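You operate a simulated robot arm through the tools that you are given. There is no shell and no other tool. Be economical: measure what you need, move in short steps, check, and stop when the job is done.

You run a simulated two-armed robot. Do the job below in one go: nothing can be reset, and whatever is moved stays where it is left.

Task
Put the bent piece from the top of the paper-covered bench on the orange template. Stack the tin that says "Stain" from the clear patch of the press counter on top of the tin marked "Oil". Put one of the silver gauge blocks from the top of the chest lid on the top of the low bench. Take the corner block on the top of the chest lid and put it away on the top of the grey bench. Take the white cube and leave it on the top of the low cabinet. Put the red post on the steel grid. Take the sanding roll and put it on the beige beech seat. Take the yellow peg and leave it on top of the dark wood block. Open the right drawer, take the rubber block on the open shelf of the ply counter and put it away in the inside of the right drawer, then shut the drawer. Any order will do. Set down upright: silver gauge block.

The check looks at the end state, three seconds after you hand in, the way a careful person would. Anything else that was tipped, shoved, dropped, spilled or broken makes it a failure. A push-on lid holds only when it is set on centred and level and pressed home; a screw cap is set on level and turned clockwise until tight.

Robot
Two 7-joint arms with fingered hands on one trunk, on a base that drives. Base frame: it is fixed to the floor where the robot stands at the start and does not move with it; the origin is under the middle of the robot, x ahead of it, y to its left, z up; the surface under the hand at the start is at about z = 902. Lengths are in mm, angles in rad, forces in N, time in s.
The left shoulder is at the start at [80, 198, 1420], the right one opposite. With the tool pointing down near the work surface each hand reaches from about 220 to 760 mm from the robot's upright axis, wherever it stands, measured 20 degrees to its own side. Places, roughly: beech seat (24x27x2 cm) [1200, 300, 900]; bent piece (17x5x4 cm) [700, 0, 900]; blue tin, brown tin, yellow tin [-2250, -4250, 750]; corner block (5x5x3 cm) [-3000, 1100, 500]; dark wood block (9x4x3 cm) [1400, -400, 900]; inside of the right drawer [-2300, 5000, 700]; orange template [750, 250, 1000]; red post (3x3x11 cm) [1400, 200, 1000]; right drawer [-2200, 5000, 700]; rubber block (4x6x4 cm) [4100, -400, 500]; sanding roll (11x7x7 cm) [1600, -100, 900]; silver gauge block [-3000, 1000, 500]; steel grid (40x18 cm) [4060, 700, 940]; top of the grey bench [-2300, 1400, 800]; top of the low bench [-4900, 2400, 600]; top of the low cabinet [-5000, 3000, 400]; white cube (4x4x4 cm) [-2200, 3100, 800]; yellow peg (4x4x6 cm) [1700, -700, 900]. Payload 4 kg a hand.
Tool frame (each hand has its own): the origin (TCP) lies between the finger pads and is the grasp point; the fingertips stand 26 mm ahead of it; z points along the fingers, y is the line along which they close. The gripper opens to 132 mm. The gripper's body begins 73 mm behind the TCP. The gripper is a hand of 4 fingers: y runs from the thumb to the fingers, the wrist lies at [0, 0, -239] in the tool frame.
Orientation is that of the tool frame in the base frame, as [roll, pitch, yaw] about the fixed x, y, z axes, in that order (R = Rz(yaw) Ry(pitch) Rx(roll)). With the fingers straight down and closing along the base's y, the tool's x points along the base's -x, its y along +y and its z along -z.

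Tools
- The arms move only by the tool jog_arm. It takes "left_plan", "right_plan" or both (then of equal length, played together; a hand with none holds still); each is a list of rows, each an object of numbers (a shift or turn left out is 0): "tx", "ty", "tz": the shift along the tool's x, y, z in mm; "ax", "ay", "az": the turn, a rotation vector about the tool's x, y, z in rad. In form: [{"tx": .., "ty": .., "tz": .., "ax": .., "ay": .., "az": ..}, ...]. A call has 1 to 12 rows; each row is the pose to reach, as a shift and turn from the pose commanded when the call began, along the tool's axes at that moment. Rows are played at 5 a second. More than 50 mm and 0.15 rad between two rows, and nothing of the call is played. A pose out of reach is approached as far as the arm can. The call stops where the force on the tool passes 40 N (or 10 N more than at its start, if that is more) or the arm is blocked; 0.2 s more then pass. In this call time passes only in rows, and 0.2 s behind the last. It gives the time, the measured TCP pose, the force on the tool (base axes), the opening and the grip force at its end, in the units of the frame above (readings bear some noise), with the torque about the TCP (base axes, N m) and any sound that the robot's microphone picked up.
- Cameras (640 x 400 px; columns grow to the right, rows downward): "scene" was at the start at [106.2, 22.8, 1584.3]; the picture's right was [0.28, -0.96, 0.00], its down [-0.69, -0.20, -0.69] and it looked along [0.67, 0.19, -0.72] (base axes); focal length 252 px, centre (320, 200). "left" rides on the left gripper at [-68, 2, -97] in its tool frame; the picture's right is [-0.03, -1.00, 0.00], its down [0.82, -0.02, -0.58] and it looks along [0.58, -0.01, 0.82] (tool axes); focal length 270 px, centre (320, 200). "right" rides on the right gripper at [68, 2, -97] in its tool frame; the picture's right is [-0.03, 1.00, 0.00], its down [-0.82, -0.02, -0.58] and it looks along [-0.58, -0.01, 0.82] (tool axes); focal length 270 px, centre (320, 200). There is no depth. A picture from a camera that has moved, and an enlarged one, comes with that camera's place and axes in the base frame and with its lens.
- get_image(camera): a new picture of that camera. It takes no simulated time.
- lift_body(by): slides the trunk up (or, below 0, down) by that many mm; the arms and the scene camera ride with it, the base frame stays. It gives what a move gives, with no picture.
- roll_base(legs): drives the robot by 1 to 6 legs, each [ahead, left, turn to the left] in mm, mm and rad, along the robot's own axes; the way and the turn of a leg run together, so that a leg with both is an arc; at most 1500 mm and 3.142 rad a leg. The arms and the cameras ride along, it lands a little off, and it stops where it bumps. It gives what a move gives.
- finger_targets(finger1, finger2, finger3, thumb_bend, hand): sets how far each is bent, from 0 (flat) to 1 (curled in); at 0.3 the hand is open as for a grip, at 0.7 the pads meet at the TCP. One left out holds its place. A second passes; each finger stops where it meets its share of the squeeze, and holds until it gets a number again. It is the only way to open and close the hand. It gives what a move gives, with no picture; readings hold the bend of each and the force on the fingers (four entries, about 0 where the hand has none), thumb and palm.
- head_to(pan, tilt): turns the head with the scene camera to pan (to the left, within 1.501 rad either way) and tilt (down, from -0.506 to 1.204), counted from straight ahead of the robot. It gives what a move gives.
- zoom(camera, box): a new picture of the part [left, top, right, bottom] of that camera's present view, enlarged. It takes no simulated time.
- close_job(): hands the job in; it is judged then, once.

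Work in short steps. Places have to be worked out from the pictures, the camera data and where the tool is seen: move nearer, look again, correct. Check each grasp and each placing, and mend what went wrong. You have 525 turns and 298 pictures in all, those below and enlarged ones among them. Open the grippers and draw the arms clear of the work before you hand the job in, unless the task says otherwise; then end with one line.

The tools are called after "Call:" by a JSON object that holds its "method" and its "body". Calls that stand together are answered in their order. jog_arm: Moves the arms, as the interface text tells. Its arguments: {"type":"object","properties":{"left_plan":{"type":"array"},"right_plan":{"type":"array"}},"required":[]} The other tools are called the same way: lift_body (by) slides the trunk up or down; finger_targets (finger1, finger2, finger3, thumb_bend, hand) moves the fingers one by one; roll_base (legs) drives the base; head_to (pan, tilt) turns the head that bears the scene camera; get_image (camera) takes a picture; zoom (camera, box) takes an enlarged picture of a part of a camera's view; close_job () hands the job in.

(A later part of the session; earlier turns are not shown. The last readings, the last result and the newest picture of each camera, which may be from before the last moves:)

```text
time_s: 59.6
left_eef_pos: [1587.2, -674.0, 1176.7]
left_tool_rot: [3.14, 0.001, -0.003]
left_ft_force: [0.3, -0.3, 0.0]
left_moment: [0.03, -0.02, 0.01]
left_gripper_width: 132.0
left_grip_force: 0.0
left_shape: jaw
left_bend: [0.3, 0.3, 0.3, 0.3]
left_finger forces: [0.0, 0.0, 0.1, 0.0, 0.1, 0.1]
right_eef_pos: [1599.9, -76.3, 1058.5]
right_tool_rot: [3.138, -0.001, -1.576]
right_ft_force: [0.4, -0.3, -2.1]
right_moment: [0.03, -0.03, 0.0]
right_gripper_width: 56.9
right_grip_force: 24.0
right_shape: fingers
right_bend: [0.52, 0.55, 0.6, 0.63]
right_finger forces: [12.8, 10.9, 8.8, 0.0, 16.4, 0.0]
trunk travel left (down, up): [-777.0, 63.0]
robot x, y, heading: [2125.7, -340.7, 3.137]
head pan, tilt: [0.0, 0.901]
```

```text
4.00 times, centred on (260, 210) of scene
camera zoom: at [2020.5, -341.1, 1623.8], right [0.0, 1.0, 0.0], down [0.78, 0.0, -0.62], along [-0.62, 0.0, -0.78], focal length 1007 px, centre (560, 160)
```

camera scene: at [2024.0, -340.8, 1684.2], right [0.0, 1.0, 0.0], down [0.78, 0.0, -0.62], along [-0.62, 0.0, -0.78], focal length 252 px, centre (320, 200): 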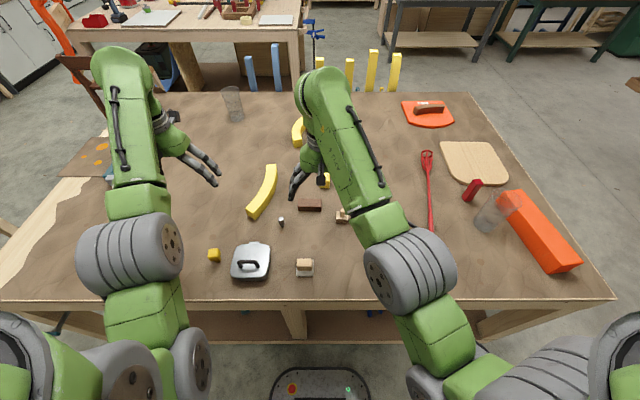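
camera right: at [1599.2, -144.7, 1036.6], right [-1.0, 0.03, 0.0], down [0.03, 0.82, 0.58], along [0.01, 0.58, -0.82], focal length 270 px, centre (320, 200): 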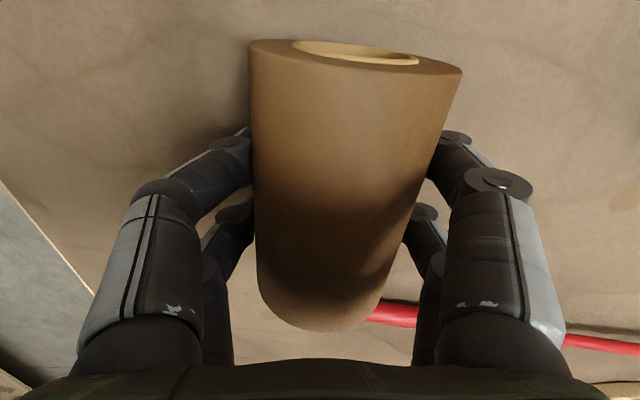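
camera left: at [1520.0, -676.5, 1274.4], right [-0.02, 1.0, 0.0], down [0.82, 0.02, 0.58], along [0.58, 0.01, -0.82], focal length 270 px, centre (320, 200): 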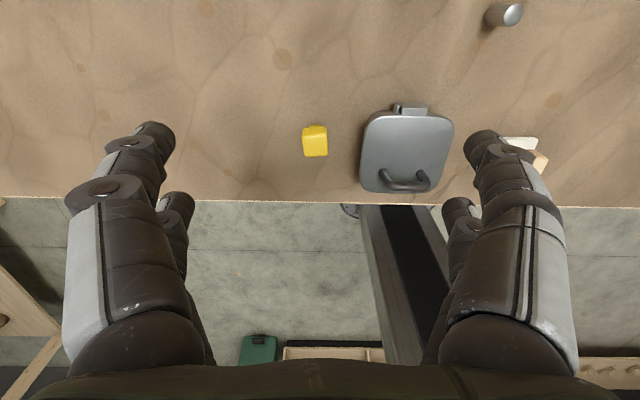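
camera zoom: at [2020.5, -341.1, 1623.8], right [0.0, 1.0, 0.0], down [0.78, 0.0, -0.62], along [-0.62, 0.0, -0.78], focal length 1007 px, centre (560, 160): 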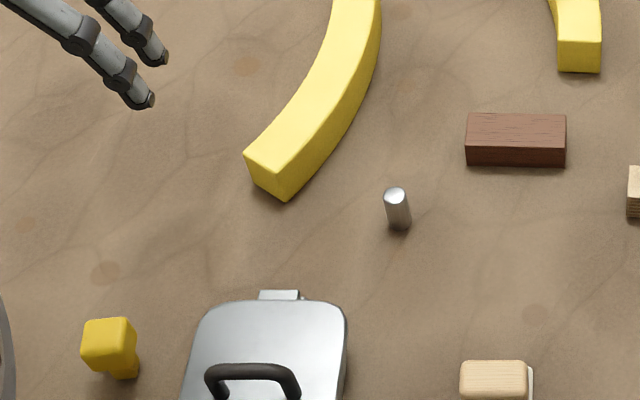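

I zoom on the peg to see its shape.

Call:
{"method": "zoom", "body": {"camera": "scene", "box": [195, 235, 225, 255]}}

Call:
{"method": "zoom", "body": {"camera": "left", "box": [285, 110, 345, 170]}}

```text
16.00 times, centred on (210, 245) of scene
camera zoom: at [2020.5, -341.1, 1623.8], right [0.0, 1.0, 0.0], down [0.78, 0.0, -0.62], along [-0.62, 0.0, -0.78], focal length 4026 px, centre (2080, -520)
```

zoom: 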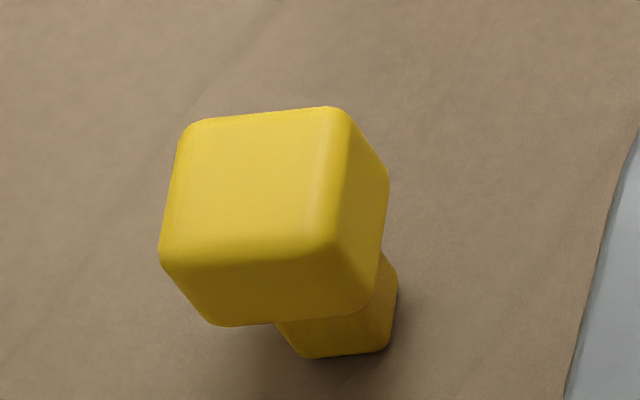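

```text
6.67 times, centred on (315, 140) of left
camera zoom: at [1520.0, -676.5, 1274.4], right [-0.02, 1.0, 0.0], down [0.82, 0.02, 0.58], along [0.58, 0.01, -0.82], focal length 1802 px, centre (353, 600)
```

zoom: 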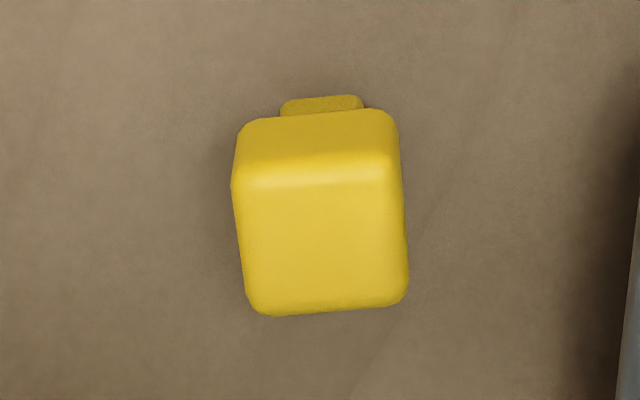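

The peg stands at (1660,-679), head on top, the pan close on its +y side. I turn the left hand so that it closes along x and move over the peg.

Call:
{"method": "jog_arm", "body": {"left_plan": [{"tx": 7, "tz": 7, "az": -0.143}, {"tx": 13, "tz": 14, "az": -0.286}, {"tx": 20, "tz": 21, "az": -0.429}, {"tx": 27, "tz": 28, "az": -0.571}, {"tx": 33, "tz": 35, "az": -0.714}, {"tx": 40, "tz": 42, "az": -0.857}, {"tx": 46, "ty": 2, "tz": 49, "az": -1.0}, {"tx": 53, "ty": 3, "tz": 56, "az": -1.142}, {"tx": 60, "ty": 4, "tz": 63, "az": -1.285}, {"tx": 66, "ty": 5, "tz": 70, "az": -1.428}, {"tx": 73, "ty": 5, "tz": 77, "az": -1.571}]}}

Call:
{"method": "get_image", "body": {"camera": "left"}}

Call:
{"method": "get_image", "body": {"camera": "scene"}}

```text
time_s: 62.0
left_eef_pos: [1651.9, -835.0, 969.0]
left_tool_rot: [-3.086, 0.009, 1.49]
left_ft_force: [0.2, -0.2, -0.1]
left_moment: [0.01, -0.03, 0.02]
left_gripper_width: 132.0
left_grip_force: 0.2
left_shape: jaw
left_bend: [0.3, 0.3, 0.3, 0.3]
left_finger forces: [0.1, 0.1, 0.0, 0.1, 0.0, 0.1]
left hand out of reach, approached as far as the arm can: row 1, 2, 3, 4, 5, 6, 7, 8, 9, 10, 11
right_eef_pos: [1599.3, -76.0, 1061.0]
right_tool_rot: [3.138, 0.0, -1.575]
right_ft_force: [-0.3, 0.1, -1.7]
right_moment: [0.04, 0.0, 0.03]
right_gripper_width: 56.9
right_grip_force: 24.4
right_shape: fingers
right_bend: [0.52, 0.55, 0.6, 0.63]
right_finger forces: [12.7, 11.0, 8.7, 0.0, 16.3, 0.1]
trunk travel left (down, up): [-777.0, 63.0]
robot x, y, heading: [2126.8, -341.3, 3.134]
head pan, tilt: [0.0, 0.901]
```

```text
267 pictures are left
camera left: at [1654.8, -903.0, 1067.2], right [-1.0, 0.06, 0.06], down [0.08, 0.82, 0.57], along [-0.01, 0.57, -0.82], focal length 270 px, centre (320, 200)
```

left: 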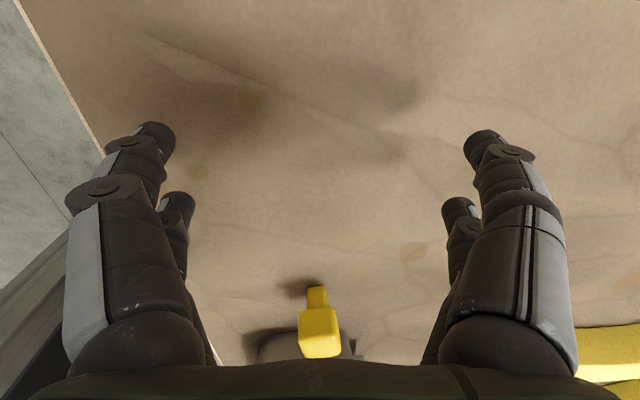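

```text
266 pictures are left
camera scene: at [2020.8, -342.3, 1623.9], right [0.0, 1.0, 0.0], down [0.78, 0.0, -0.62], along [-0.62, 0.0, -0.78], focal length 252 px, centre (320, 200)
```

scene: 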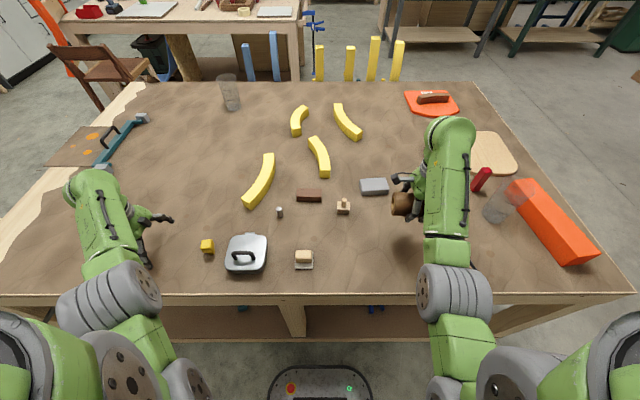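

The left wrist cannot turn that way. I turn it back and raise it.

Call:
{"method": "jog_arm", "body": {"left_plan": [{"tz": -30, "az": 0.143}, {"tz": -60, "az": 0.286}, {"tz": -77, "az": 0.429}, {"tz": -77, "az": 0.571}, {"tz": -77, "az": 0.714}, {"tz": -77, "az": 0.857}, {"tz": -77, "az": 1.0}, {"tz": -77, "az": 1.142}, {"tz": -77, "az": 1.285}, {"tz": -77, "az": 1.428}, {"tz": -77, "az": 1.571}]}}

Call:
{"method": "get_image", "body": {"camera": "scene"}}

```text
time_s: 64.4
left_eef_pos: [1657.8, -832.9, 1041.7]
left_tool_rot: [3.134, 0.057, -0.086]
left_ft_force: [0.2, 0.5, -0.2]
left_moment: [0.0, -0.01, 0.01]
left_gripper_width: 132.2
left_grip_force: 0.0
left_shape: jaw
left_bend: [0.3, 0.3, 0.3, 0.3]
left_finger forces: [0.0, 0.0, 0.0, 0.1, 0.0, 0.0]
right_eef_pos: [1599.9, -76.2, 1059.3]
right_tool_rot: [3.138, -0.002, -1.576]
right_ft_force: [-0.2, 0.5, -1.4]
right_moment: [0.01, -0.03, 0.0]
right_gripper_width: 57.0
right_grip_force: 24.4
right_shape: fingers
right_bend: [0.52, 0.55, 0.6, 0.63]
right_finger forces: [12.7, 10.9, 8.7, 0.1, 16.3, 0.0]
trunk travel left (down, up): [-777.0, 63.0]
robot x, y, heading: [2128.0, -338.1, 3.138]
head pan, tilt: [0.0, 0.901]
```

```text
265 pictures are left
camera scene: at [2020.8, -341.0, 1623.9], right [0.0, 1.0, 0.0], down [0.78, 0.0, -0.62], along [-0.62, 0.0, -0.78], focal length 252 px, centre (320, 200)
```

scene: 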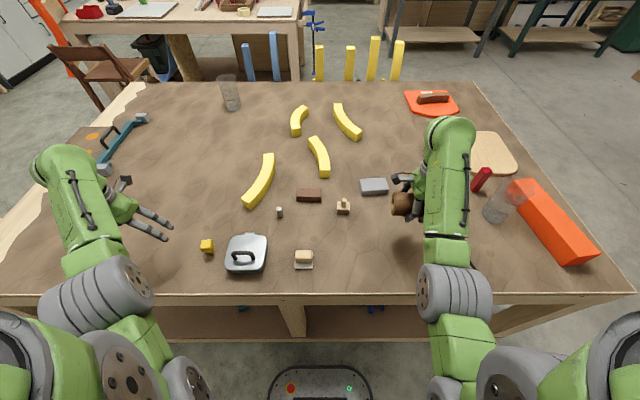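

Now at yaw≈0. I shift the base left 150 so the peg is nearer the left arm's preferred direction.

Call:
{"method": "roll_base", "body": {"legs": [[0, 150, 0]]}}

Call:
{"method": "jog_arm", "body": {"left_plan": [{"ty": -25, "tz": -20}, {"ty": -60, "tz": -40}, {"ty": -100, "tz": -60}, {"ty": -140, "tz": -80}, {"ty": -180, "tz": -100}]}}

```text
time_s: 65.7
left_eef_pos: [1656.6, -979.4, 1044.1]
left_tool_rot: [3.128, 0.055, -0.085]
left_ft_force: [-0.2, 0.4, -0.2]
left_moment: [-0.04, -0.03, 0.0]
left_gripper_width: 132.1
left_grip_force: 0.1
left_shape: jaw
left_bend: [0.3, 0.3, 0.3, 0.3]
left_finger forces: [0.0, 0.0, 0.0, 0.0, 0.0, 0.1]
right_eef_pos: [1599.5, -222.8, 1057.8]
right_tool_rot: [3.139, -0.005, -1.576]
right_ft_force: [-0.7, 0.3, -1.4]
right_moment: [-0.03, -0.02, -0.02]
right_gripper_width: 57.0
right_grip_force: 23.8
right_shape: fingers
right_bend: [0.52, 0.55, 0.6, 0.63]
right_finger forces: [12.9, 10.9, 8.7, 0.0, 16.3, 0.0]
trunk travel left (down, up): [-777.0, 63.0]
robot x, y, heading: [2128.3, -495.0, 3.134]
head pan, tilt: [0.0, 0.901]
```

```text
time_s: 66.9
left_eef_pos: [1649.0, -809.5, 1097.4]
left_tool_rot: [3.13, 0.058, -0.086]
left_ft_force: [-0.7, 0.2, -0.2]
left_moment: [-0.05, -0.01, 0.0]
left_gripper_width: 132.2
left_grip_force: 0.1
left_shape: jaw
left_bend: [0.3, 0.3, 0.3, 0.3]
left_finger forces: [0.0, 0.0, 0.0, 0.0, 0.0, 0.1]
left hand out of reach, approached as far as the arm can: row 4, 5
right_eef_pos: [1599.9, -224.3, 1059.3]
right_tool_rot: [3.138, -0.003, -1.576]
right_ft_force: [-0.2, -1.1, -2.0]
right_moment: [-0.01, -0.02, 0.01]
right_gripper_width: 56.8
right_grip_force: 24.1
right_shape: fingers
right_bend: [0.52, 0.55, 0.6, 0.63]
right_finger forces: [12.9, 11.0, 8.8, 0.0, 16.4, 0.1]
trunk travel left (down, up): [-777.0, 63.0]
robot x, y, heading: [2128.9, -493.6, 3.139]
head pan, tilt: [0.0, 0.901]
```

Now I try turning the left hand the other way while moving toward the peg.

Call:
{"method": "jog_arm", "body": {"left_plan": [{"ty": -13, "tz": 10, "az": 0.14}, {"ty": -26, "tz": 20, "az": 0.28}, {"ty": -39, "tz": 25, "az": 0.42}, {"ty": -52, "tz": 30, "az": 0.56}, {"ty": -65, "tz": 35, "az": 0.7}]}}

Call:
{"method": "get_image", "body": {"camera": "scene"}}

```text
time_s: 68.1
left_eef_pos: [1653.5, -746.4, 1061.5]
left_tool_rot: [3.1, 0.037, -0.788]
left_ft_force: [0.1, 0.4, 0.2]
left_moment: [-0.03, -0.01, -0.04]
left_gripper_width: 132.0
left_grip_force: 0.0
left_shape: jaw
left_bend: [0.3, 0.3, 0.3, 0.3]
left_finger forces: [0.0, 0.0, 0.1, 0.1, 0.0, 0.1]
right_eef_pos: [1600.0, -225.5, 1059.3]
right_tool_rot: [3.138, -0.002, -1.576]
right_ft_force: [0.5, 0.3, -2.8]
right_moment: [0.0, 0.0, 0.02]
right_gripper_width: 57.0
right_grip_force: 24.5
right_shape: fingers
right_bend: [0.52, 0.55, 0.6, 0.63]
right_finger forces: [12.8, 10.9, 8.7, 0.1, 16.3, 0.1]
trunk travel left (down, up): [-777.0, 63.0]
robot x, y, heading: [2129.9, -494.9, 3.135]
head pan, tilt: [0.0, 0.901]
```

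```text
264 pictures are left
camera scene: at [2020.2, -490.8, 1623.9], right [0.0, 1.0, 0.0], down [0.78, 0.0, -0.62], along [-0.62, 0.0, -0.78], focal length 252 px, centre (320, 200)
```

scene: 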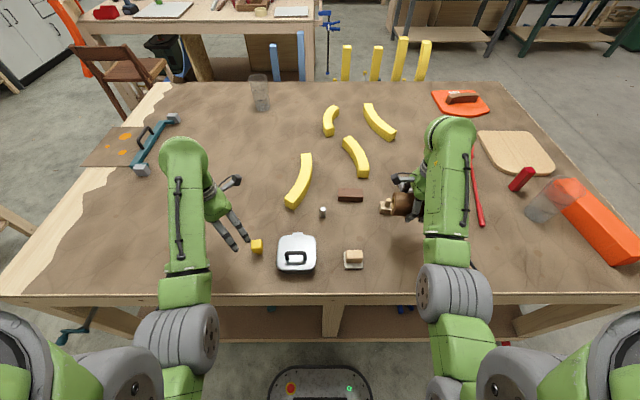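

That direction works. I finish the turn and move over the peg.

Call:
{"method": "jog_arm", "body": {"left_plan": [{"tx": -7, "ty": -9, "az": 0.13}, {"tx": -14, "ty": -17, "az": 0.26}, {"tx": -21, "ty": -26, "az": 0.39}, {"tx": -29, "ty": -35, "az": 0.52}, {"tx": -36, "ty": -43, "az": 0.65}, {"tx": -43, "ty": -52, "az": 0.783}]}}

Call:
{"method": "get_image", "body": {"camera": "left"}}

```text
time_s: 69.5
left_eef_pos: [1660.6, -680.5, 1060.8]
left_tool_rot: [3.085, -0.004, -1.569]
left_ft_force: [0.4, 0.4, 0.3]
left_moment: [-0.04, 0.0, 0.0]
left_gripper_width: 132.1
left_grip_force: 0.1
left_shape: jaw
left_bend: [0.3, 0.3, 0.3, 0.3]
left_finger forces: [0.0, 0.1, 0.0, 0.1, 0.1, 0.0]
right_eef_pos: [1601.5, -226.4, 1059.1]
right_tool_rot: [3.138, -0.002, -1.576]
right_ft_force: [-0.1, 0.0, -1.5]
right_moment: [0.02, -0.02, 0.01]
right_gripper_width: 56.7
right_grip_force: 24.6
right_shape: fingers
right_bend: [0.52, 0.55, 0.6, 0.63]
right_finger forces: [12.7, 11.0, 8.7, 0.1, 16.3, 0.1]
trunk travel left (down, up): [-777.0, 63.0]
robot x, y, heading: [2127.9, -490.1, 3.139]
head pan, tilt: [0.0, 0.901]
```

```text
263 pictures are left
camera left: at [1665.7, -612.1, 1157.5], right [1.0, 0.03, -0.06], down [0.05, -0.81, 0.58], along [-0.03, -0.58, -0.81], focal length 270 px, centre (320, 200)
```

left: 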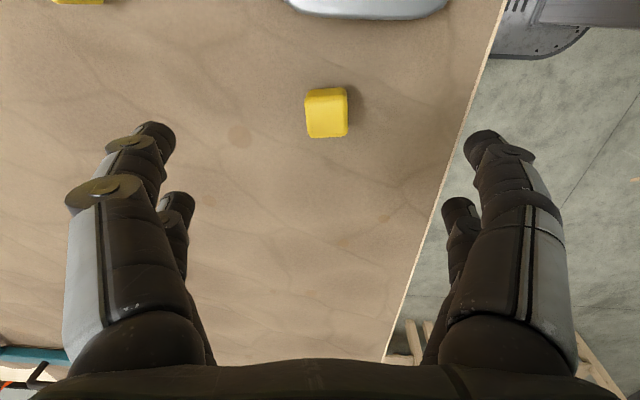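

Peg is centred at (1661,-676). I level the hand first.

Call:
{"method": "jog_arm", "body": {"left_plan": [{"ax": 0.056}]}}

Call:
{"method": "jog_arm", "body": {"left_plan": [{"tz": 40}, {"tz": 80}]}}

Call:
{"method": "get_image", "body": {"camera": "left"}}

```text
time_s: 69.9
left_eef_pos: [1660.1, -679.3, 1061.1]
left_tool_rot: [3.142, -0.005, -1.57]
left_ft_force: [-0.4, 0.0, -0.7]
left_moment: [0.0, -0.04, 0.0]
left_gripper_width: 131.9
left_grip_force: 0.1
left_shape: jaw
left_bend: [0.3, 0.3, 0.3, 0.3]
left_finger forces: [0.0, 0.0, 0.0, 0.0, 0.0, 0.0]
right_eef_pos: [1599.4, -225.7, 1059.5]
right_tool_rot: [3.137, -0.001, -1.576]
right_ft_force: [0.2, 1.6, -2.4]
right_moment: [-0.01, -0.03, 0.0]
right_gripper_width: 56.7
right_grip_force: 24.0
right_shape: fingers
right_bend: [0.52, 0.55, 0.6, 0.63]
right_finger forces: [12.9, 10.9, 8.7, 0.0, 16.4, 0.1]
trunk travel left (down, up): [-777.0, 63.0]
robot x, y, heading: [2127.7, -493.4, 3.135]
head pan, tilt: [0.0, 0.901]
```

```text
time_s: 70.5
left_eef_pos: [1661.0, -677.7, 980.8]
left_tool_rot: [3.141, -0.005, -1.567]
left_ft_force: [-0.5, 0.2, 0.1]
left_moment: [0.0, -0.02, 0.0]
left_gripper_width: 132.0
left_grip_force: 0.1
left_shape: jaw
left_bend: [0.3, 0.3, 0.3, 0.3]
left_finger forces: [0.0, 0.0, 0.1, 0.1, 0.0, 0.0]
right_eef_pos: [1600.7, -225.9, 1058.7]
right_tool_rot: [3.138, -0.002, -1.576]
right_ft_force: [0.0, 0.0, -2.4]
right_moment: [-0.03, -0.01, 0.01]
right_gripper_width: 56.7
right_grip_force: 24.2
right_shape: fingers
right_bend: [0.52, 0.55, 0.6, 0.63]
right_finger forces: [12.8, 10.9, 8.7, 0.0, 16.5, 0.1]
trunk travel left (down, up): [-777.0, 63.0]
robot x, y, heading: [2127.4, -492.9, 3.141]
head pan, tilt: [0.0, 0.901]
```

```text
262 pictures are left
camera left: at [1660.5, -610.4, 1077.0], right [1.0, 0.03, 0.0], down [0.02, -0.81, 0.58], along [0.02, -0.58, -0.81], focal length 270 px, centre (320, 200)
```

left: 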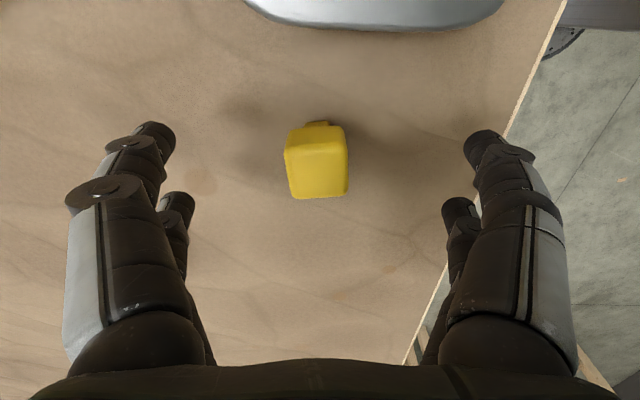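

Aligned. Down the last 38 mm and close the left hand on the head.

Call:
{"method": "jog_arm", "body": {"left_plan": [{"tz": 20, "tx": -3}, {"tz": 38, "tx": -4}]}}

Call:
{"method": "finger_targets", "body": {"hand": "left", "finger1": 0.7, "finger2": 0.7, "finger3": 0.7, "thumb_bend": 0.7}}

Call:
{"method": "get_image", "body": {"camera": "left"}}

```text
time_s: 71.1
left_eef_pos: [1661.7, -674.3, 942.5]
left_tool_rot: [3.14, -0.004, -1.566]
left_ft_force: [-0.7, -0.2, 0.1]
left_moment: [0.01, 0.03, -0.03]
left_gripper_width: 131.8
left_grip_force: 0.0
left_shape: jaw
left_bend: [0.3, 0.3, 0.3, 0.3]
left_finger forces: [0.1, 0.1, 0.0, 0.0, 0.0, 0.0]
right_eef_pos: [1598.7, -226.4, 1060.0]
right_tool_rot: [3.138, -0.002, -1.576]
right_ft_force: [-0.2, 0.5, -1.4]
right_moment: [-0.02, 0.01, 0.02]
right_gripper_width: 56.5
right_grip_force: 24.0
right_shape: fingers
right_bend: [0.52, 0.55, 0.6, 0.63]
right_finger forces: [12.7, 10.9, 8.7, 0.0, 16.3, 0.0]
trunk travel left (down, up): [-777.0, 63.0]
robot x, y, heading: [2127.4, -492.1, 3.138]
head pan, tilt: [0.0, 0.901]
```

```text
time_s: 72.1
left_eef_pos: [1660.9, -674.8, 943.9]
left_tool_rot: [3.141, -0.004, -1.567]
left_ft_force: [-0.6, -0.1, -0.5]
left_moment: [-0.02, -0.01, -0.01]
left_gripper_width: 2.4
left_grip_force: 1.1
left_shape: fingers
left_bend: [0.7, 0.7, 0.7, 0.7]
left_finger forces: [0.2, 0.4, 0.0, 0.0, 0.4, 0.0]
right_eef_pos: [1600.2, -225.5, 1060.4]
right_tool_rot: [3.138, -0.001, -1.576]
right_ft_force: [0.7, -0.1, -1.8]
right_moment: [-0.01, -0.01, 0.01]
right_gripper_width: 56.6
right_grip_force: 24.6
right_shape: fingers
right_bend: [0.52, 0.55, 0.6, 0.63]
right_finger forces: [12.9, 10.9, 8.6, 0.0, 16.3, 0.0]
trunk travel left (down, up): [-777.0, 63.0]
robot x, y, heading: [2130.6, -492.7, 3.136]
head pan, tilt: [0.0, 0.901]
```

```text
261 pictures are left
camera left: at [1660.4, -607.0, 1040.1], right [1.0, 0.03, 0.0], down [0.02, -0.81, 0.58], along [0.02, -0.58, -0.81], focal length 270 px, centre (320, 200)
```

left: 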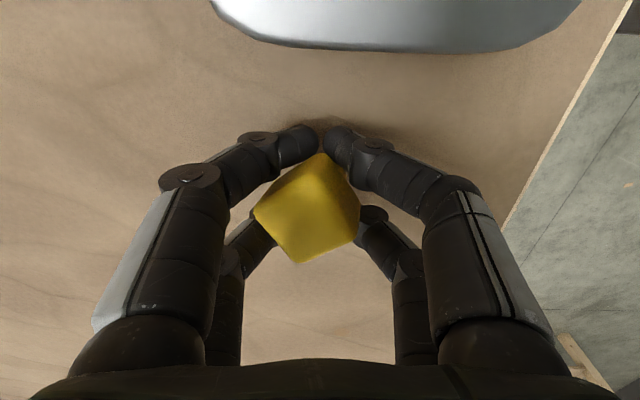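

The fingers closed past the peg, turning it between them. I reopen carefully and look.

Call:
{"method": "finger_targets", "body": {"hand": "left", "finger1": 0.3, "finger2": 0.3, "finger3": 0.3, "thumb_bend": 0.3}}

Call:
{"method": "get_image", "body": {"camera": "left"}}

Call:
{"method": "zoom", "body": {"camera": "scene", "box": [200, 200, 320, 275]}}

```text
time_s: 73.1
left_eef_pos: [1661.7, -675.0, 943.2]
left_tool_rot: [-3.141, -0.003, -1.568]
left_ft_force: [0.2, -0.3, 0.8]
left_moment: [0.02, -0.02, 0.02]
left_gripper_width: 132.3
left_grip_force: 0.0
left_shape: fingers
left_bend: [0.3, 0.3, 0.3, 0.3]
left_finger forces: [0.0, 0.0, 0.0, 0.0, 0.0, 0.1]
right_eef_pos: [1599.0, -225.9, 1059.9]
right_tool_rot: [3.138, -0.001, -1.575]
right_ft_force: [-0.3, 0.3, -2.6]
right_moment: [-0.01, -0.04, 0.01]
right_gripper_width: 56.9
right_grip_force: 24.6
right_shape: fingers
right_bend: [0.52, 0.55, 0.6, 0.63]
right_finger forces: [12.8, 10.8, 8.7, 0.1, 16.3, 0.0]
trunk travel left (down, up): [-777.0, 63.0]
robot x, y, heading: [2122.5, -496.0, 3.141]
head pan, tilt: [0.0, 0.901]
```

```text
260 pictures are left
camera left: at [1660.3, -607.0, 1040.0], right [1.0, 0.03, 0.0], down [0.02, -0.81, 0.58], along [0.02, -0.58, -0.81], focal length 270 px, centre (320, 200)
```

left: 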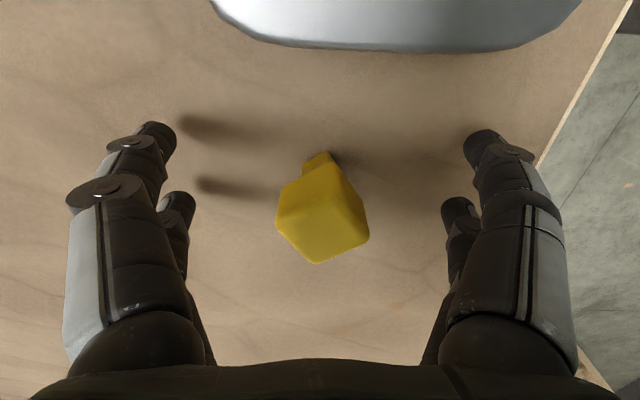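

```text
5.33 times, centred on (260, 238) of scene
camera zoom: at [2020.1, -491.4, 1623.9], right [0.0, 1.0, 0.0], down [0.78, 0.0, -0.62], along [-0.62, 0.0, -0.78], focal length 1342 px, centre (640, 0)
```

zoom: 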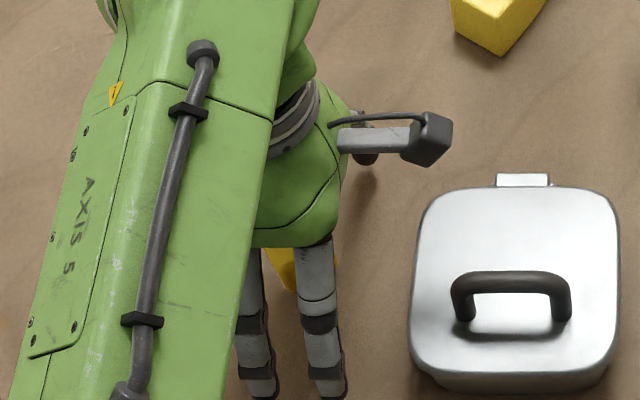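

The peg is still upright at (1662,-677) but turned ~40°. The pads form two rows 40 mm apart, so I must centre one row on it. I raise, turn back 0.7 rad and offset 20 mm.

Call:
{"method": "jog_arm", "body": {"left_plan": [{"tz": -30}, {"tz": -60}]}}

Call:
{"method": "jog_arm", "body": {"left_plan": [{"tx": 3, "ty": -3, "az": -0.14}, {"tx": 7, "ty": -6, "az": -0.28}, {"tx": 10, "ty": -8, "az": -0.42}, {"tx": 13, "ty": -11, "az": -0.56}, {"tx": 17, "ty": -13.5, "az": -0.7}]}}

Call:
{"method": "finger_targets", "body": {"hand": "left", "finger1": 0.42, "finger2": 0.42, "finger3": 0.42, "thumb_bend": 0.42}}

Call:
{"method": "get_image", "body": {"camera": "left"}}

```text
time_s: 73.7
left_eef_pos: [1661.4, -676.1, 1003.6]
left_tool_rot: [3.141, -0.004, -1.567]
left_ft_force: [-1.0, 0.6, -0.2]
left_moment: [0.02, -0.01, 0.0]
left_gripper_width: 132.6
left_grip_force: 0.1
left_shape: fingers
left_bend: [0.3, 0.3, 0.3, 0.3]
left_finger forces: [0.0, 0.1, 0.0, 0.1, 0.0, 0.0]
right_eef_pos: [1600.0, -225.4, 1059.8]
right_tool_rot: [3.137, -0.003, -1.576]
right_ft_force: [-0.5, 1.3, -1.5]
right_moment: [-0.01, -0.01, -0.02]
right_gripper_width: 57.0
right_grip_force: 24.3
right_shape: fingers
right_bend: [0.52, 0.55, 0.6, 0.63]
right_finger forces: [12.8, 10.9, 8.7, 0.0, 16.3, 0.1]
trunk travel left (down, up): [-777.0, 63.0]
robot x, y, heading: [2128.7, -489.8, 3.139]
head pan, tilt: [0.0, 0.901]
```

```text
time_s: 74.9
left_eef_pos: [1674.0, -693.1, 1002.6]
left_tool_rot: [3.137, -0.001, -0.867]
left_ft_force: [-0.2, 0.0, 0.7]
left_moment: [-0.02, 0.02, -0.01]
left_gripper_width: 132.5
left_grip_force: 0.1
left_shape: fingers
left_bend: [0.3, 0.3, 0.3, 0.3]
left_finger forces: [0.1, 0.1, 0.0, 0.1, 0.0, 0.0]
right_eef_pos: [1599.3, -226.2, 1058.7]
right_tool_rot: [3.14, -0.002, -1.574]
right_ft_force: [-0.4, -0.2, -1.9]
right_moment: [0.04, -0.01, 0.01]
right_gripper_width: 56.8
right_grip_force: 24.1
right_shape: fingers
right_bend: [0.52, 0.55, 0.6, 0.63]
right_finger forces: [12.8, 10.9, 8.6, 0.1, 16.3, 0.1]
trunk travel left (down, up): [-777.0, 63.0]
robot x, y, heading: [2130.5, -491.6, 3.141]
head pan, tilt: [0.0, 0.901]
```

```text
time_s: 75.9
left_eef_pos: [1674.1, -692.7, 1002.8]
left_tool_rot: [3.138, -0.001, -0.866]
left_ft_force: [-0.2, 0.2, 0.7]
left_moment: [-0.01, 0.01, -0.05]
left_gripper_width: 93.6
left_grip_force: 0.1
left_shape: fingers
left_bend: [0.42, 0.42, 0.42, 0.42]
left_finger forces: [0.1, 0.1, 0.0, 0.0, 0.0, 0.1]
right_eef_pos: [1599.4, -225.1, 1059.3]
right_tool_rot: [3.139, -0.002, -1.576]
right_ft_force: [1.0, -0.2, -2.2]
right_moment: [-0.01, 0.01, -0.02]
right_gripper_width: 56.9
right_grip_force: 24.5
right_shape: fingers
right_bend: [0.52, 0.55, 0.6, 0.63]
right_finger forces: [12.8, 11.0, 8.7, 0.0, 16.3, 0.1]
trunk travel left (down, up): [-777.0, 63.0]
robot x, y, heading: [2127.5, -493.8, 3.132]
head pan, tilt: [0.0, 0.901]
```

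```text
258 pictures are left
camera left: at [1629.7, -642.5, 1099.1], right [0.75, 0.67, 0.0], down [0.54, -0.61, 0.58], along [0.38, -0.43, -0.81], focal length 270 px, centre (320, 200)
```

left: 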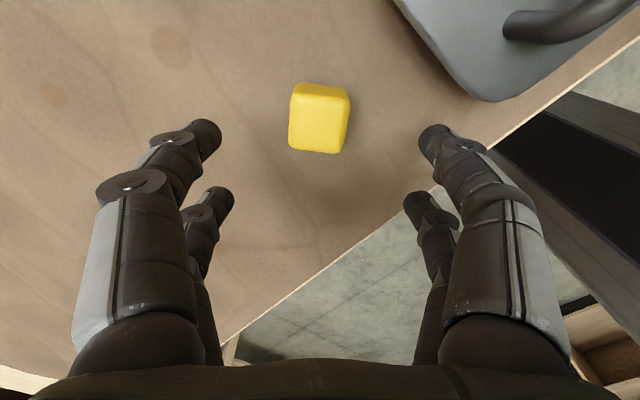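

Now the front pair of fingers brackets the peg squarely, with room to the pan. I go down and close.

Call:
{"method": "jog_arm", "body": {"left_plan": [{"tz": 20}, {"tz": 40}, {"tz": 57}]}}

Call:
{"method": "finger_targets", "body": {"hand": "left", "finger1": 0.7, "finger2": 0.7, "finger3": 0.7, "thumb_bend": 0.7}}

Call:
{"method": "get_image", "body": {"camera": "left"}}

```text
time_s: 76.7
left_eef_pos: [1673.6, -693.4, 945.3]
left_tool_rot: [3.138, -0.003, -0.865]
left_ft_force: [0.9, 0.3, -0.5]
left_moment: [0.01, -0.01, -0.02]
left_gripper_width: 93.6
left_grip_force: 0.0
left_shape: fingers
left_bend: [0.42, 0.42, 0.42, 0.42]
left_finger forces: [0.1, 0.0, 0.0, 0.0, 0.0, 0.0]
right_eef_pos: [1599.6, -225.9, 1059.7]
right_tool_rot: [3.137, -0.003, -1.574]
right_ft_force: [0.6, -0.9, -1.0]
right_moment: [0.0, 0.0, 0.0]
right_gripper_width: 56.7
right_grip_force: 24.2
right_shape: fingers
right_bend: [0.52, 0.55, 0.6, 0.63]
right_finger forces: [12.8, 10.9, 8.6, 0.1, 16.2, 0.0]
trunk travel left (down, up): [-777.0, 63.0]
robot x, y, heading: [2126.0, -494.5, 3.139]
head pan, tilt: [0.0, 0.901]
```

```text
time_s: 77.7
left_eef_pos: [1674.4, -693.4, 946.0]
left_tool_rot: [3.139, -0.001, -0.867]
left_ft_force: [0.0, 0.1, -0.5]
left_moment: [-0.01, 0.03, -0.01]
left_gripper_width: 20.7
left_grip_force: 6.3
left_shape: fingers
left_bend: [0.63, 0.7, 0.7, 0.67]
left_finger forces: [6.4, 0.0, 0.0, 0.0, 5.9, 0.1]
right_eef_pos: [1599.6, -224.9, 1059.7]
right_tool_rot: [3.137, -0.003, -1.577]
right_ft_force: [-0.2, 0.7, -2.2]
right_moment: [0.03, -0.02, -0.02]
right_gripper_width: 56.7
right_grip_force: 24.5
right_shape: fingers
right_bend: [0.52, 0.55, 0.6, 0.63]
right_finger forces: [12.8, 10.8, 8.7, 0.1, 16.2, 0.1]
trunk travel left (down, up): [-777.0, 63.0]
robot x, y, heading: [2126.0, -492.5, 3.14]
head pan, tilt: [0.0, 0.901]
```

```text
257 pictures are left
camera left: at [1630.4, -643.6, 1042.6], right [0.75, 0.67, 0.0], down [0.54, -0.61, 0.58], along [0.38, -0.43, -0.81], focal length 270 px, centre (320, 200)
```

left: 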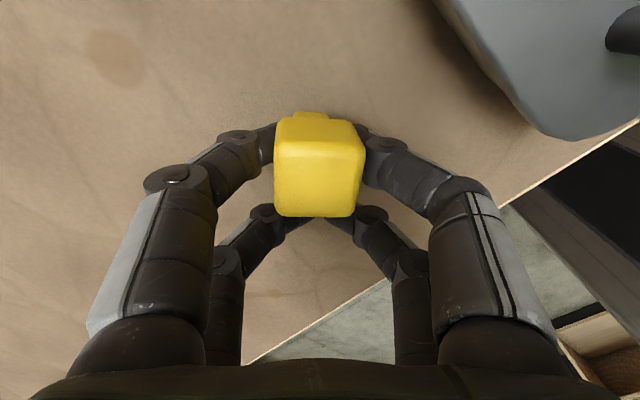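

Finger 1 and thumb hold it with 6 N. I lift 100 and check.

Call:
{"method": "jog_arm", "body": {"left_plan": [{"tz": -20}, {"tz": -50}, {"tz": -80}, {"tz": -100}]}}

Call:
{"method": "get_image", "body": {"camera": "left"}}

```text
time_s: 78.7
left_eef_pos: [1672.1, -690.5, 1047.5]
left_tool_rot: [3.137, -0.003, -0.868]
left_ft_force: [-0.5, -0.1, -0.3]
left_moment: [-0.02, 0.0, -0.01]
left_gripper_width: 20.6
left_grip_force: 6.5
left_shape: fingers
left_bend: [0.63, 0.7, 0.7, 0.67]
left_finger forces: [6.4, 0.0, 0.1, 0.1, 5.7, 0.0]
right_eef_pos: [1599.5, -226.1, 1060.0]
right_tool_rot: [3.138, -0.001, -1.578]
right_ft_force: [0.4, 0.0, -2.1]
right_moment: [0.0, 0.0, -0.01]
right_gripper_width: 56.8
right_grip_force: 23.8
right_shape: fingers
right_bend: [0.52, 0.55, 0.6, 0.63]
right_finger forces: [12.8, 10.9, 8.7, 0.0, 16.3, 0.1]
trunk travel left (down, up): [-777.0, 63.0]
robot x, y, heading: [2125.7, -492.5, 3.14]
head pan, tilt: [0.0, 0.901]
```

```text
256 pictures are left
camera left: at [1628.6, -639.8, 1143.6], right [0.75, 0.67, 0.0], down [0.54, -0.61, 0.58], along [0.38, -0.43, -0.81], focal length 270 px, centre (320, 200)
```

left: 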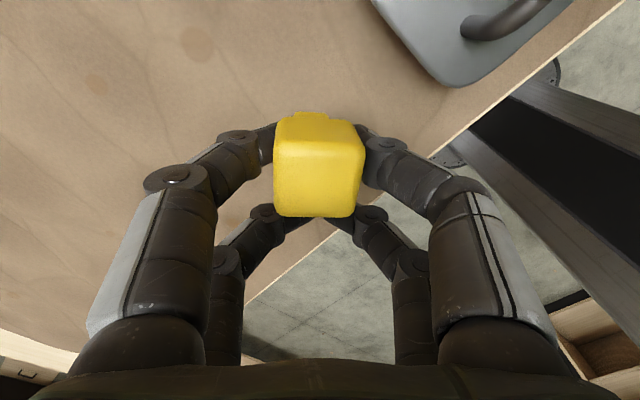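

Peg held. I shift the base right 200 and forward 20 so that the left arm can reach the dark block.

Call:
{"method": "roll_base", "body": {"legs": [[0, -200, 0], [20, 0, 0]]}}

Call:
{"method": "zoom", "body": {"camera": "scene", "box": [240, 160, 400, 260]}}

```text
time_s: 80.7
left_eef_pos: [1656.4, -487.2, 1049.5]
left_tool_rot: [3.135, 0.001, -0.872]
left_ft_force: [-0.2, 0.6, -0.1]
left_moment: [0.0, 0.0, 0.04]
left_gripper_width: 20.7
left_grip_force: 6.1
left_shape: fingers
left_bend: [0.63, 0.7, 0.7, 0.67]
left_finger forces: [6.2, 0.0, 0.0, 0.1, 5.6, 0.1]
right_eef_pos: [1587.0, -21.7, 1061.1]
right_tool_rot: [3.133, -0.003, -1.581]
right_ft_force: [0.9, 0.0, -1.2]
right_moment: [0.0, 0.03, -0.03]
right_gripper_width: 57.1
right_grip_force: 24.4
right_shape: fingers
right_bend: [0.52, 0.55, 0.6, 0.63]
right_finger forces: [12.9, 10.9, 8.7, 0.1, 16.4, 0.1]
trunk travel left (down, up): [-777.0, 63.0]
robot x, y, heading: [2107.8, -292.3, 3.131]
head pan, tilt: [0.0, 0.901]
```

```text
4.00 times, centred on (320, 210) of scene
camera zoom: at [2008.5, -289.0, 1624.4], right [0.01, 1.0, 0.0], down [0.78, -0.01, -0.62], along [-0.62, 0.0, -0.78], focal length 1007 px, centre (320, 160)
```

zoom: 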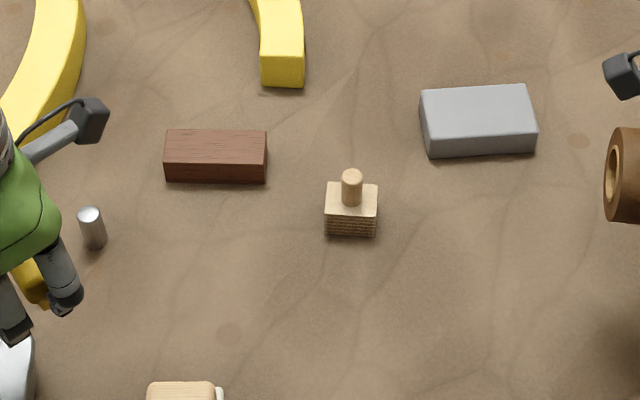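

Block top centre is (1441,-381). I carry the peg over it at height.

Call:
{"method": "jog_arm", "body": {"left_plan": [{"tx": -40, "ty": 19.5}, {"tx": -80, "ty": 39}, {"tx": -120, "ty": 58.5}, {"tx": -160, "ty": 78}, {"tx": -200, "ty": 97.5}]}}

Call:
{"method": "get_image", "body": {"camera": "left"}}

```text
time_s: 81.9
left_eef_pos: [1446.8, -394.6, 1043.9]
left_tool_rot: [3.139, -0.006, -0.872]
left_ft_force: [-0.2, -0.5, -1.3]
left_moment: [-0.04, 0.0, 0.01]
left_gripper_width: 20.5
left_grip_force: 6.7
left_shape: fingers
left_bend: [0.63, 0.7, 0.7, 0.67]
left_finger forces: [6.1, 0.1, 0.0, 0.0, 5.7, 0.0]
right_eef_pos: [1581.1, -23.0, 1057.8]
right_tool_rot: [-3.141, -0.003, -1.581]
right_ft_force: [0.3, 0.0, -2.2]
right_moment: [-0.02, -0.05, 0.02]
right_gripper_width: 57.0
right_grip_force: 24.4
right_shape: fingers
right_bend: [0.52, 0.55, 0.6, 0.63]
right_finger forces: [12.8, 10.9, 8.7, 0.0, 16.2, 0.0]
trunk travel left (down, up): [-777.0, 63.0]
robot x, y, heading: [2108.2, -295.4, 3.131]
head pan, tilt: [0.0, 0.901]
```

```text
254 pictures are left
camera left: at [1402.1, -343.6, 1141.3], right [0.75, 0.66, 0.0], down [0.54, -0.61, 0.58], along [0.38, -0.44, -0.81], focal length 270 px, centre (320, 200)
```

left: 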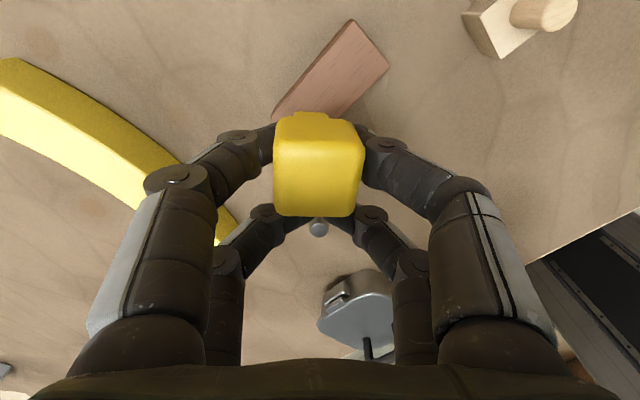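

Block x 1420–1460, y −428…−338; peg at (1435,-380). I correct 6 mm and descend near contact.

Call:
{"method": "jog_arm", "body": {"left_plan": [{"tx": 3, "ty": -1, "tz": 25}, {"tx": 6, "ty": -1.6, "tz": 45}, {"tx": 6, "ty": -1.6, "tz": 63}]}}

Call:
{"method": "get_image", "body": {"camera": "left"}}

Call:
{"method": "zoom", "body": {"camera": "scene", "box": [250, 150, 350, 212]}}

```text
time_s: 82.7
left_eef_pos: [1455.1, -403.3, 982.9]
left_tool_rot: [3.137, -0.003, -0.873]
left_ft_force: [0.5, -0.2, -0.4]
left_moment: [0.01, -0.02, 0.04]
left_gripper_width: 20.2
left_grip_force: 6.0
left_shape: fingers
left_bend: [0.63, 0.7, 0.7, 0.67]
left_finger forces: [6.2, 0.0, 0.0, 0.0, 5.7, 0.0]
right_eef_pos: [1582.4, -23.3, 1059.4]
right_tool_rot: [3.138, -0.002, -1.58]
right_ft_force: [-0.4, 1.0, -2.0]
right_moment: [0.0, -0.03, -0.04]
right_gripper_width: 56.9
right_grip_force: 24.2
right_shape: fingers
right_bend: [0.52, 0.55, 0.6, 0.63]
right_finger forces: [12.8, 10.9, 8.6, 0.0, 16.4, 0.0]
trunk travel left (down, up): [-777.0, 63.0]
robot x, y, heading: [2108.2, -293.5, 3.132]
head pan, tilt: [0.0, 0.901]
```

```text
253 pictures are left
camera left: at [1410.0, -351.6, 1079.7], right [0.75, 0.66, 0.0], down [0.54, -0.61, 0.58], along [0.38, -0.44, -0.81], focal length 270 px, centre (320, 200)
```

left: 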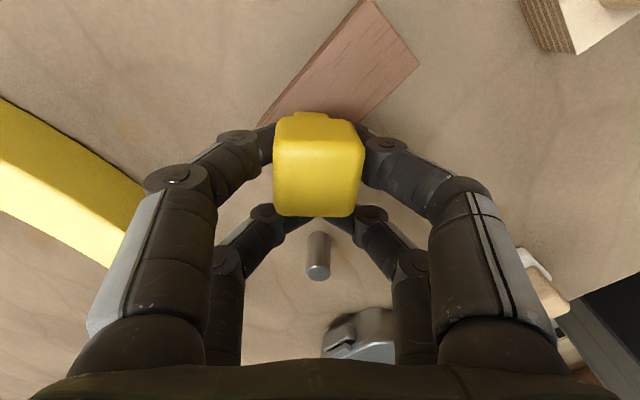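

```text
6.40 times, centred on (300, 181) of scene
camera zoom: at [2000.6, -291.2, 1623.9], right [0.01, 1.0, 0.0], down [0.78, -0.01, -0.62], along [-0.62, 0.01, -0.78], focal length 1610 px, centre (448, 322)
```

zoom: 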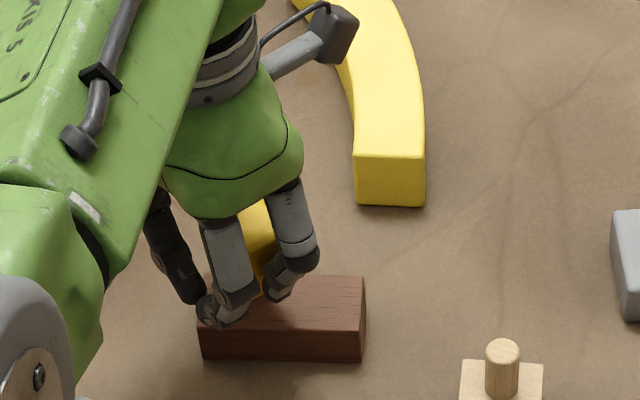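

Now 5 mm past; I correct back and descend in force-watched steps.

Call:
{"method": "jog_arm", "body": {"left_plan": [{"tx": -3, "tz": 2}, {"tx": -5.5, "ty": -1, "tz": 4}, {"tx": -5.5, "ty": -1, "tz": 6}]}}

```text
time_s: 83.5
left_eef_pos: [1451.7, -398.0, 977.9]
left_tool_rot: [3.139, -0.003, -0.873]
left_ft_force: [-1.0, -0.4, 0.3]
left_moment: [-0.01, 0.01, -0.01]
left_gripper_width: 20.4
left_grip_force: 5.6
left_shape: fingers
left_bend: [0.63, 0.7, 0.7, 0.67]
left_finger forces: [6.3, 0.0, 0.0, 0.0, 5.7, 0.0]
right_eef_pos: [1582.3, -24.3, 1057.8]
right_tool_rot: [3.139, -0.001, -1.582]
right_ft_force: [-0.2, 0.3, -2.0]
right_moment: [-0.01, 0.01, -0.02]
right_gripper_width: 57.2
right_grip_force: 24.3
right_shape: fingers
right_bend: [0.52, 0.55, 0.6, 0.63]
right_finger forces: [12.8, 10.9, 8.6, 0.1, 16.3, 0.1]
trunk travel left (down, up): [-777.0, 63.0]
robot x, y, heading: [2106.7, -293.8, 3.127]
head pan, tilt: [0.0, 0.901]
```

Call:
{"method": "jog_arm", "body": {"left_plan": [{"tz": 2}, {"tz": 3.5}]}}

```text
time_s: 84.1
left_eef_pos: [1450.6, -396.6, 972.8]
left_tool_rot: [3.138, -0.002, -0.873]
left_ft_force: [-0.4, -0.5, 0.0]
left_moment: [0.01, -0.01, 0.0]
left_gripper_width: 20.4
left_grip_force: 6.0
left_shape: fingers
left_bend: [0.63, 0.7, 0.7, 0.67]
left_finger forces: [6.1, 0.0, 0.1, 0.0, 5.8, 0.1]
right_eef_pos: [1583.5, -24.8, 1058.6]
right_tool_rot: [3.136, -0.003, -1.58]
right_ft_force: [0.3, -0.4, -2.1]
right_moment: [0.04, 0.03, 0.02]
right_gripper_width: 57.0
right_grip_force: 24.5
right_shape: fingers
right_bend: [0.52, 0.55, 0.6, 0.63]
right_finger forces: [12.8, 10.9, 8.7, 0.0, 16.4, 0.0]
trunk travel left (down, up): [-777.0, 63.0]
robot x, y, heading: [2110.1, -292.9, 3.132]
head pan, tilt: [0.0, 0.901]
```

No contact yet; down further in small steps.

Call:
{"method": "jog_arm", "body": {"left_plan": [{"tz": 1.5}, {"tz": 3}]}}

Call:
{"method": "zoom", "body": {"camera": "scene", "box": [260, 175, 310, 206]}}

```text
time_s: 84.7
left_eef_pos: [1450.1, -396.4, 971.3]
left_tool_rot: [3.139, -0.001, -0.872]
left_ft_force: [-0.4, 0.0, 1.7]
left_moment: [0.04, 0.09, -0.01]
left_gripper_width: 20.0
left_grip_force: 5.2
left_shape: fingers
left_bend: [0.63, 0.7, 0.7, 0.68]
left_finger forces: [6.4, 0.0, 0.0, 0.0, 5.1, 0.0]
right_eef_pos: [1584.1, -24.3, 1059.1]
right_tool_rot: [3.138, -0.002, -1.582]
right_ft_force: [-0.6, 0.4, -1.9]
right_moment: [0.0, 0.0, 0.03]
right_gripper_width: 56.8
right_grip_force: 24.3
right_shape: fingers
right_bend: [0.52, 0.55, 0.6, 0.63]
right_finger forces: [12.8, 10.9, 8.6, 0.0, 16.3, 0.0]
trunk travel left (down, up): [-777.0, 63.0]
robot x, y, heading: [2110.1, -296.0, 3.137]
head pan, tilt: [0.0, 0.901]
```

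```text
12.80 times, centred on (285, 190) of scene
camera zoom: at [2001.7, -291.7, 1624.0], right [0.01, 1.0, 0.0], down [0.78, -0.01, -0.62], along [-0.62, 0.01, -0.78], focal length 3221 px, centre (768, 322)
```

zoom: 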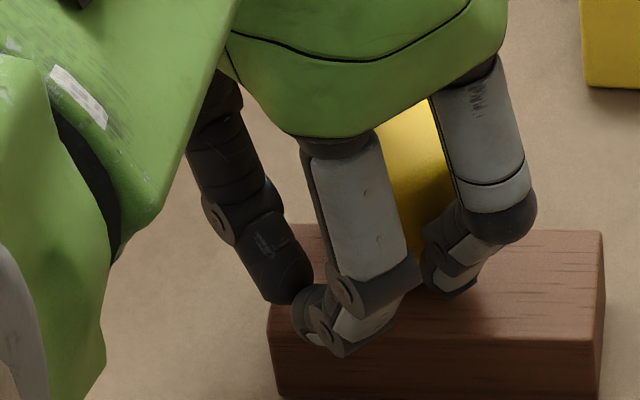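

Contact made (1.7 N). I open the left hand in two stages.

Call:
{"method": "finger_targets", "body": {"hand": "left", "finger1": 0.55, "finger2": 0.55, "finger3": 0.55, "thumb_bend": 0.55}}

Call:
{"method": "get_image", "body": {"camera": "left"}}

```text
time_s: 85.7
left_eef_pos: [1451.5, -396.3, 970.4]
left_tool_rot: [3.139, -0.001, -0.874]
left_ft_force: [0.5, 0.1, 1.1]
left_moment: [0.0, -0.01, 0.01]
left_gripper_width: 48.5
left_grip_force: 0.0
left_shape: fingers
left_bend: [0.55, 0.55, 0.55, 0.55]
left_finger forces: [0.1, 0.1, 0.0, 0.1, 0.1, 0.1]
right_eef_pos: [1583.0, -23.7, 1059.4]
right_tool_rot: [3.138, -0.004, -1.583]
right_ft_force: [0.3, 0.5, -1.5]
right_moment: [0.03, -0.02, -0.03]
right_gripper_width: 56.7
right_grip_force: 23.8
right_shape: fingers
right_bend: [0.52, 0.55, 0.6, 0.63]
right_finger forces: [12.9, 10.9, 8.6, 0.0, 16.3, 0.0]
trunk travel left (down, up): [-777.0, 63.0]
robot x, y, heading: [2108.1, -293.2, 3.134]
head pan, tilt: [0.0, 0.901]
```

```text
250 pictures are left
camera left: at [1406.7, -346.2, 1067.6], right [0.75, 0.66, 0.0], down [0.54, -0.61, 0.58], along [0.38, -0.44, -0.81], focal length 270 px, centre (320, 200)
```

left: 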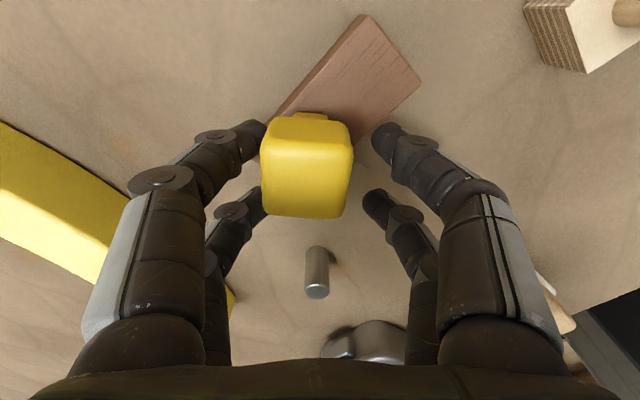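

Peg stands on the block. Open wider and withdraw up.

Call:
{"method": "finger_targets", "body": {"hand": "left", "finger1": 0.42, "finger2": 0.42, "finger3": 0.42, "thumb_bend": 0.42}}

Call:
{"method": "jog_arm", "body": {"left_plan": [{"tz": -30}, {"tz": -65}, {"tz": -90}]}}

Call:
{"method": "zoom", "body": {"camera": "left", "box": [220, 0, 420, 125]}}

```text
time_s: 86.7
left_eef_pos: [1451.1, -397.9, 970.8]
left_tool_rot: [3.139, -0.001, -0.872]
left_ft_force: [-0.7, 0.6, -0.9]
left_moment: [0.04, -0.01, 0.02]
left_gripper_width: 92.5
left_grip_force: 0.2
left_shape: fingers
left_bend: [0.42, 0.42, 0.42, 0.42]
left_finger forces: [0.0, 0.1, 0.0, 0.0, 0.1, 0.0]
right_eef_pos: [1582.8, -23.8, 1058.3]
right_tool_rot: [3.138, 0.0, -1.58]
right_ft_force: [0.3, 0.6, -1.9]
right_moment: [0.02, -0.03, 0.02]
right_gripper_width: 56.9
right_grip_force: 24.0
right_shape: fingers
right_bend: [0.52, 0.55, 0.6, 0.63]
right_finger forces: [12.7, 10.9, 8.6, 0.1, 16.2, 0.1]
trunk travel left (down, up): [-777.0, 63.0]
robot x, y, heading: [2104.6, -291.9, 3.133]
head pan, tilt: [0.0, 0.901]
```

```text
time_s: 87.5
left_eef_pos: [1450.2, -398.0, 1061.6]
left_tool_rot: [3.139, -0.002, -0.874]
left_ft_force: [1.0, 0.3, -0.1]
left_moment: [0.01, 0.01, -0.02]
left_gripper_width: 92.7
left_grip_force: 0.0
left_shape: fingers
left_bend: [0.42, 0.42, 0.42, 0.42]
left_finger forces: [0.0, 0.0, 0.1, 0.1, 0.0, 0.1]
right_eef_pos: [1582.7, -23.9, 1060.2]
right_tool_rot: [3.137, -0.002, -1.58]
right_ft_force: [-1.1, -0.4, -1.9]
right_moment: [0.02, 0.01, 0.02]
right_gripper_width: 56.6
right_grip_force: 24.2
right_shape: fingers
right_bend: [0.52, 0.55, 0.6, 0.63]
right_finger forces: [12.9, 10.9, 8.5, 0.0, 16.3, 0.1]
trunk travel left (down, up): [-777.0, 63.0]
robot x, y, heading: [2106.6, -294.6, 3.136]
head pan, tilt: [0.0, 0.901]
```

```text
3.20 times, centred on (320, 62) of left
camera zoom: at [1407.0, -346.8, 1158.7], right [0.75, 0.66, 0.0], down [0.54, -0.61, 0.58], along [0.38, -0.44, -0.81], focal length 865 px, centre (320, 640)
```

zoom: 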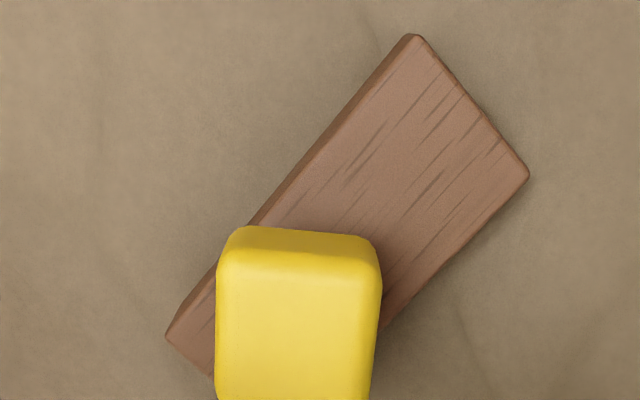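

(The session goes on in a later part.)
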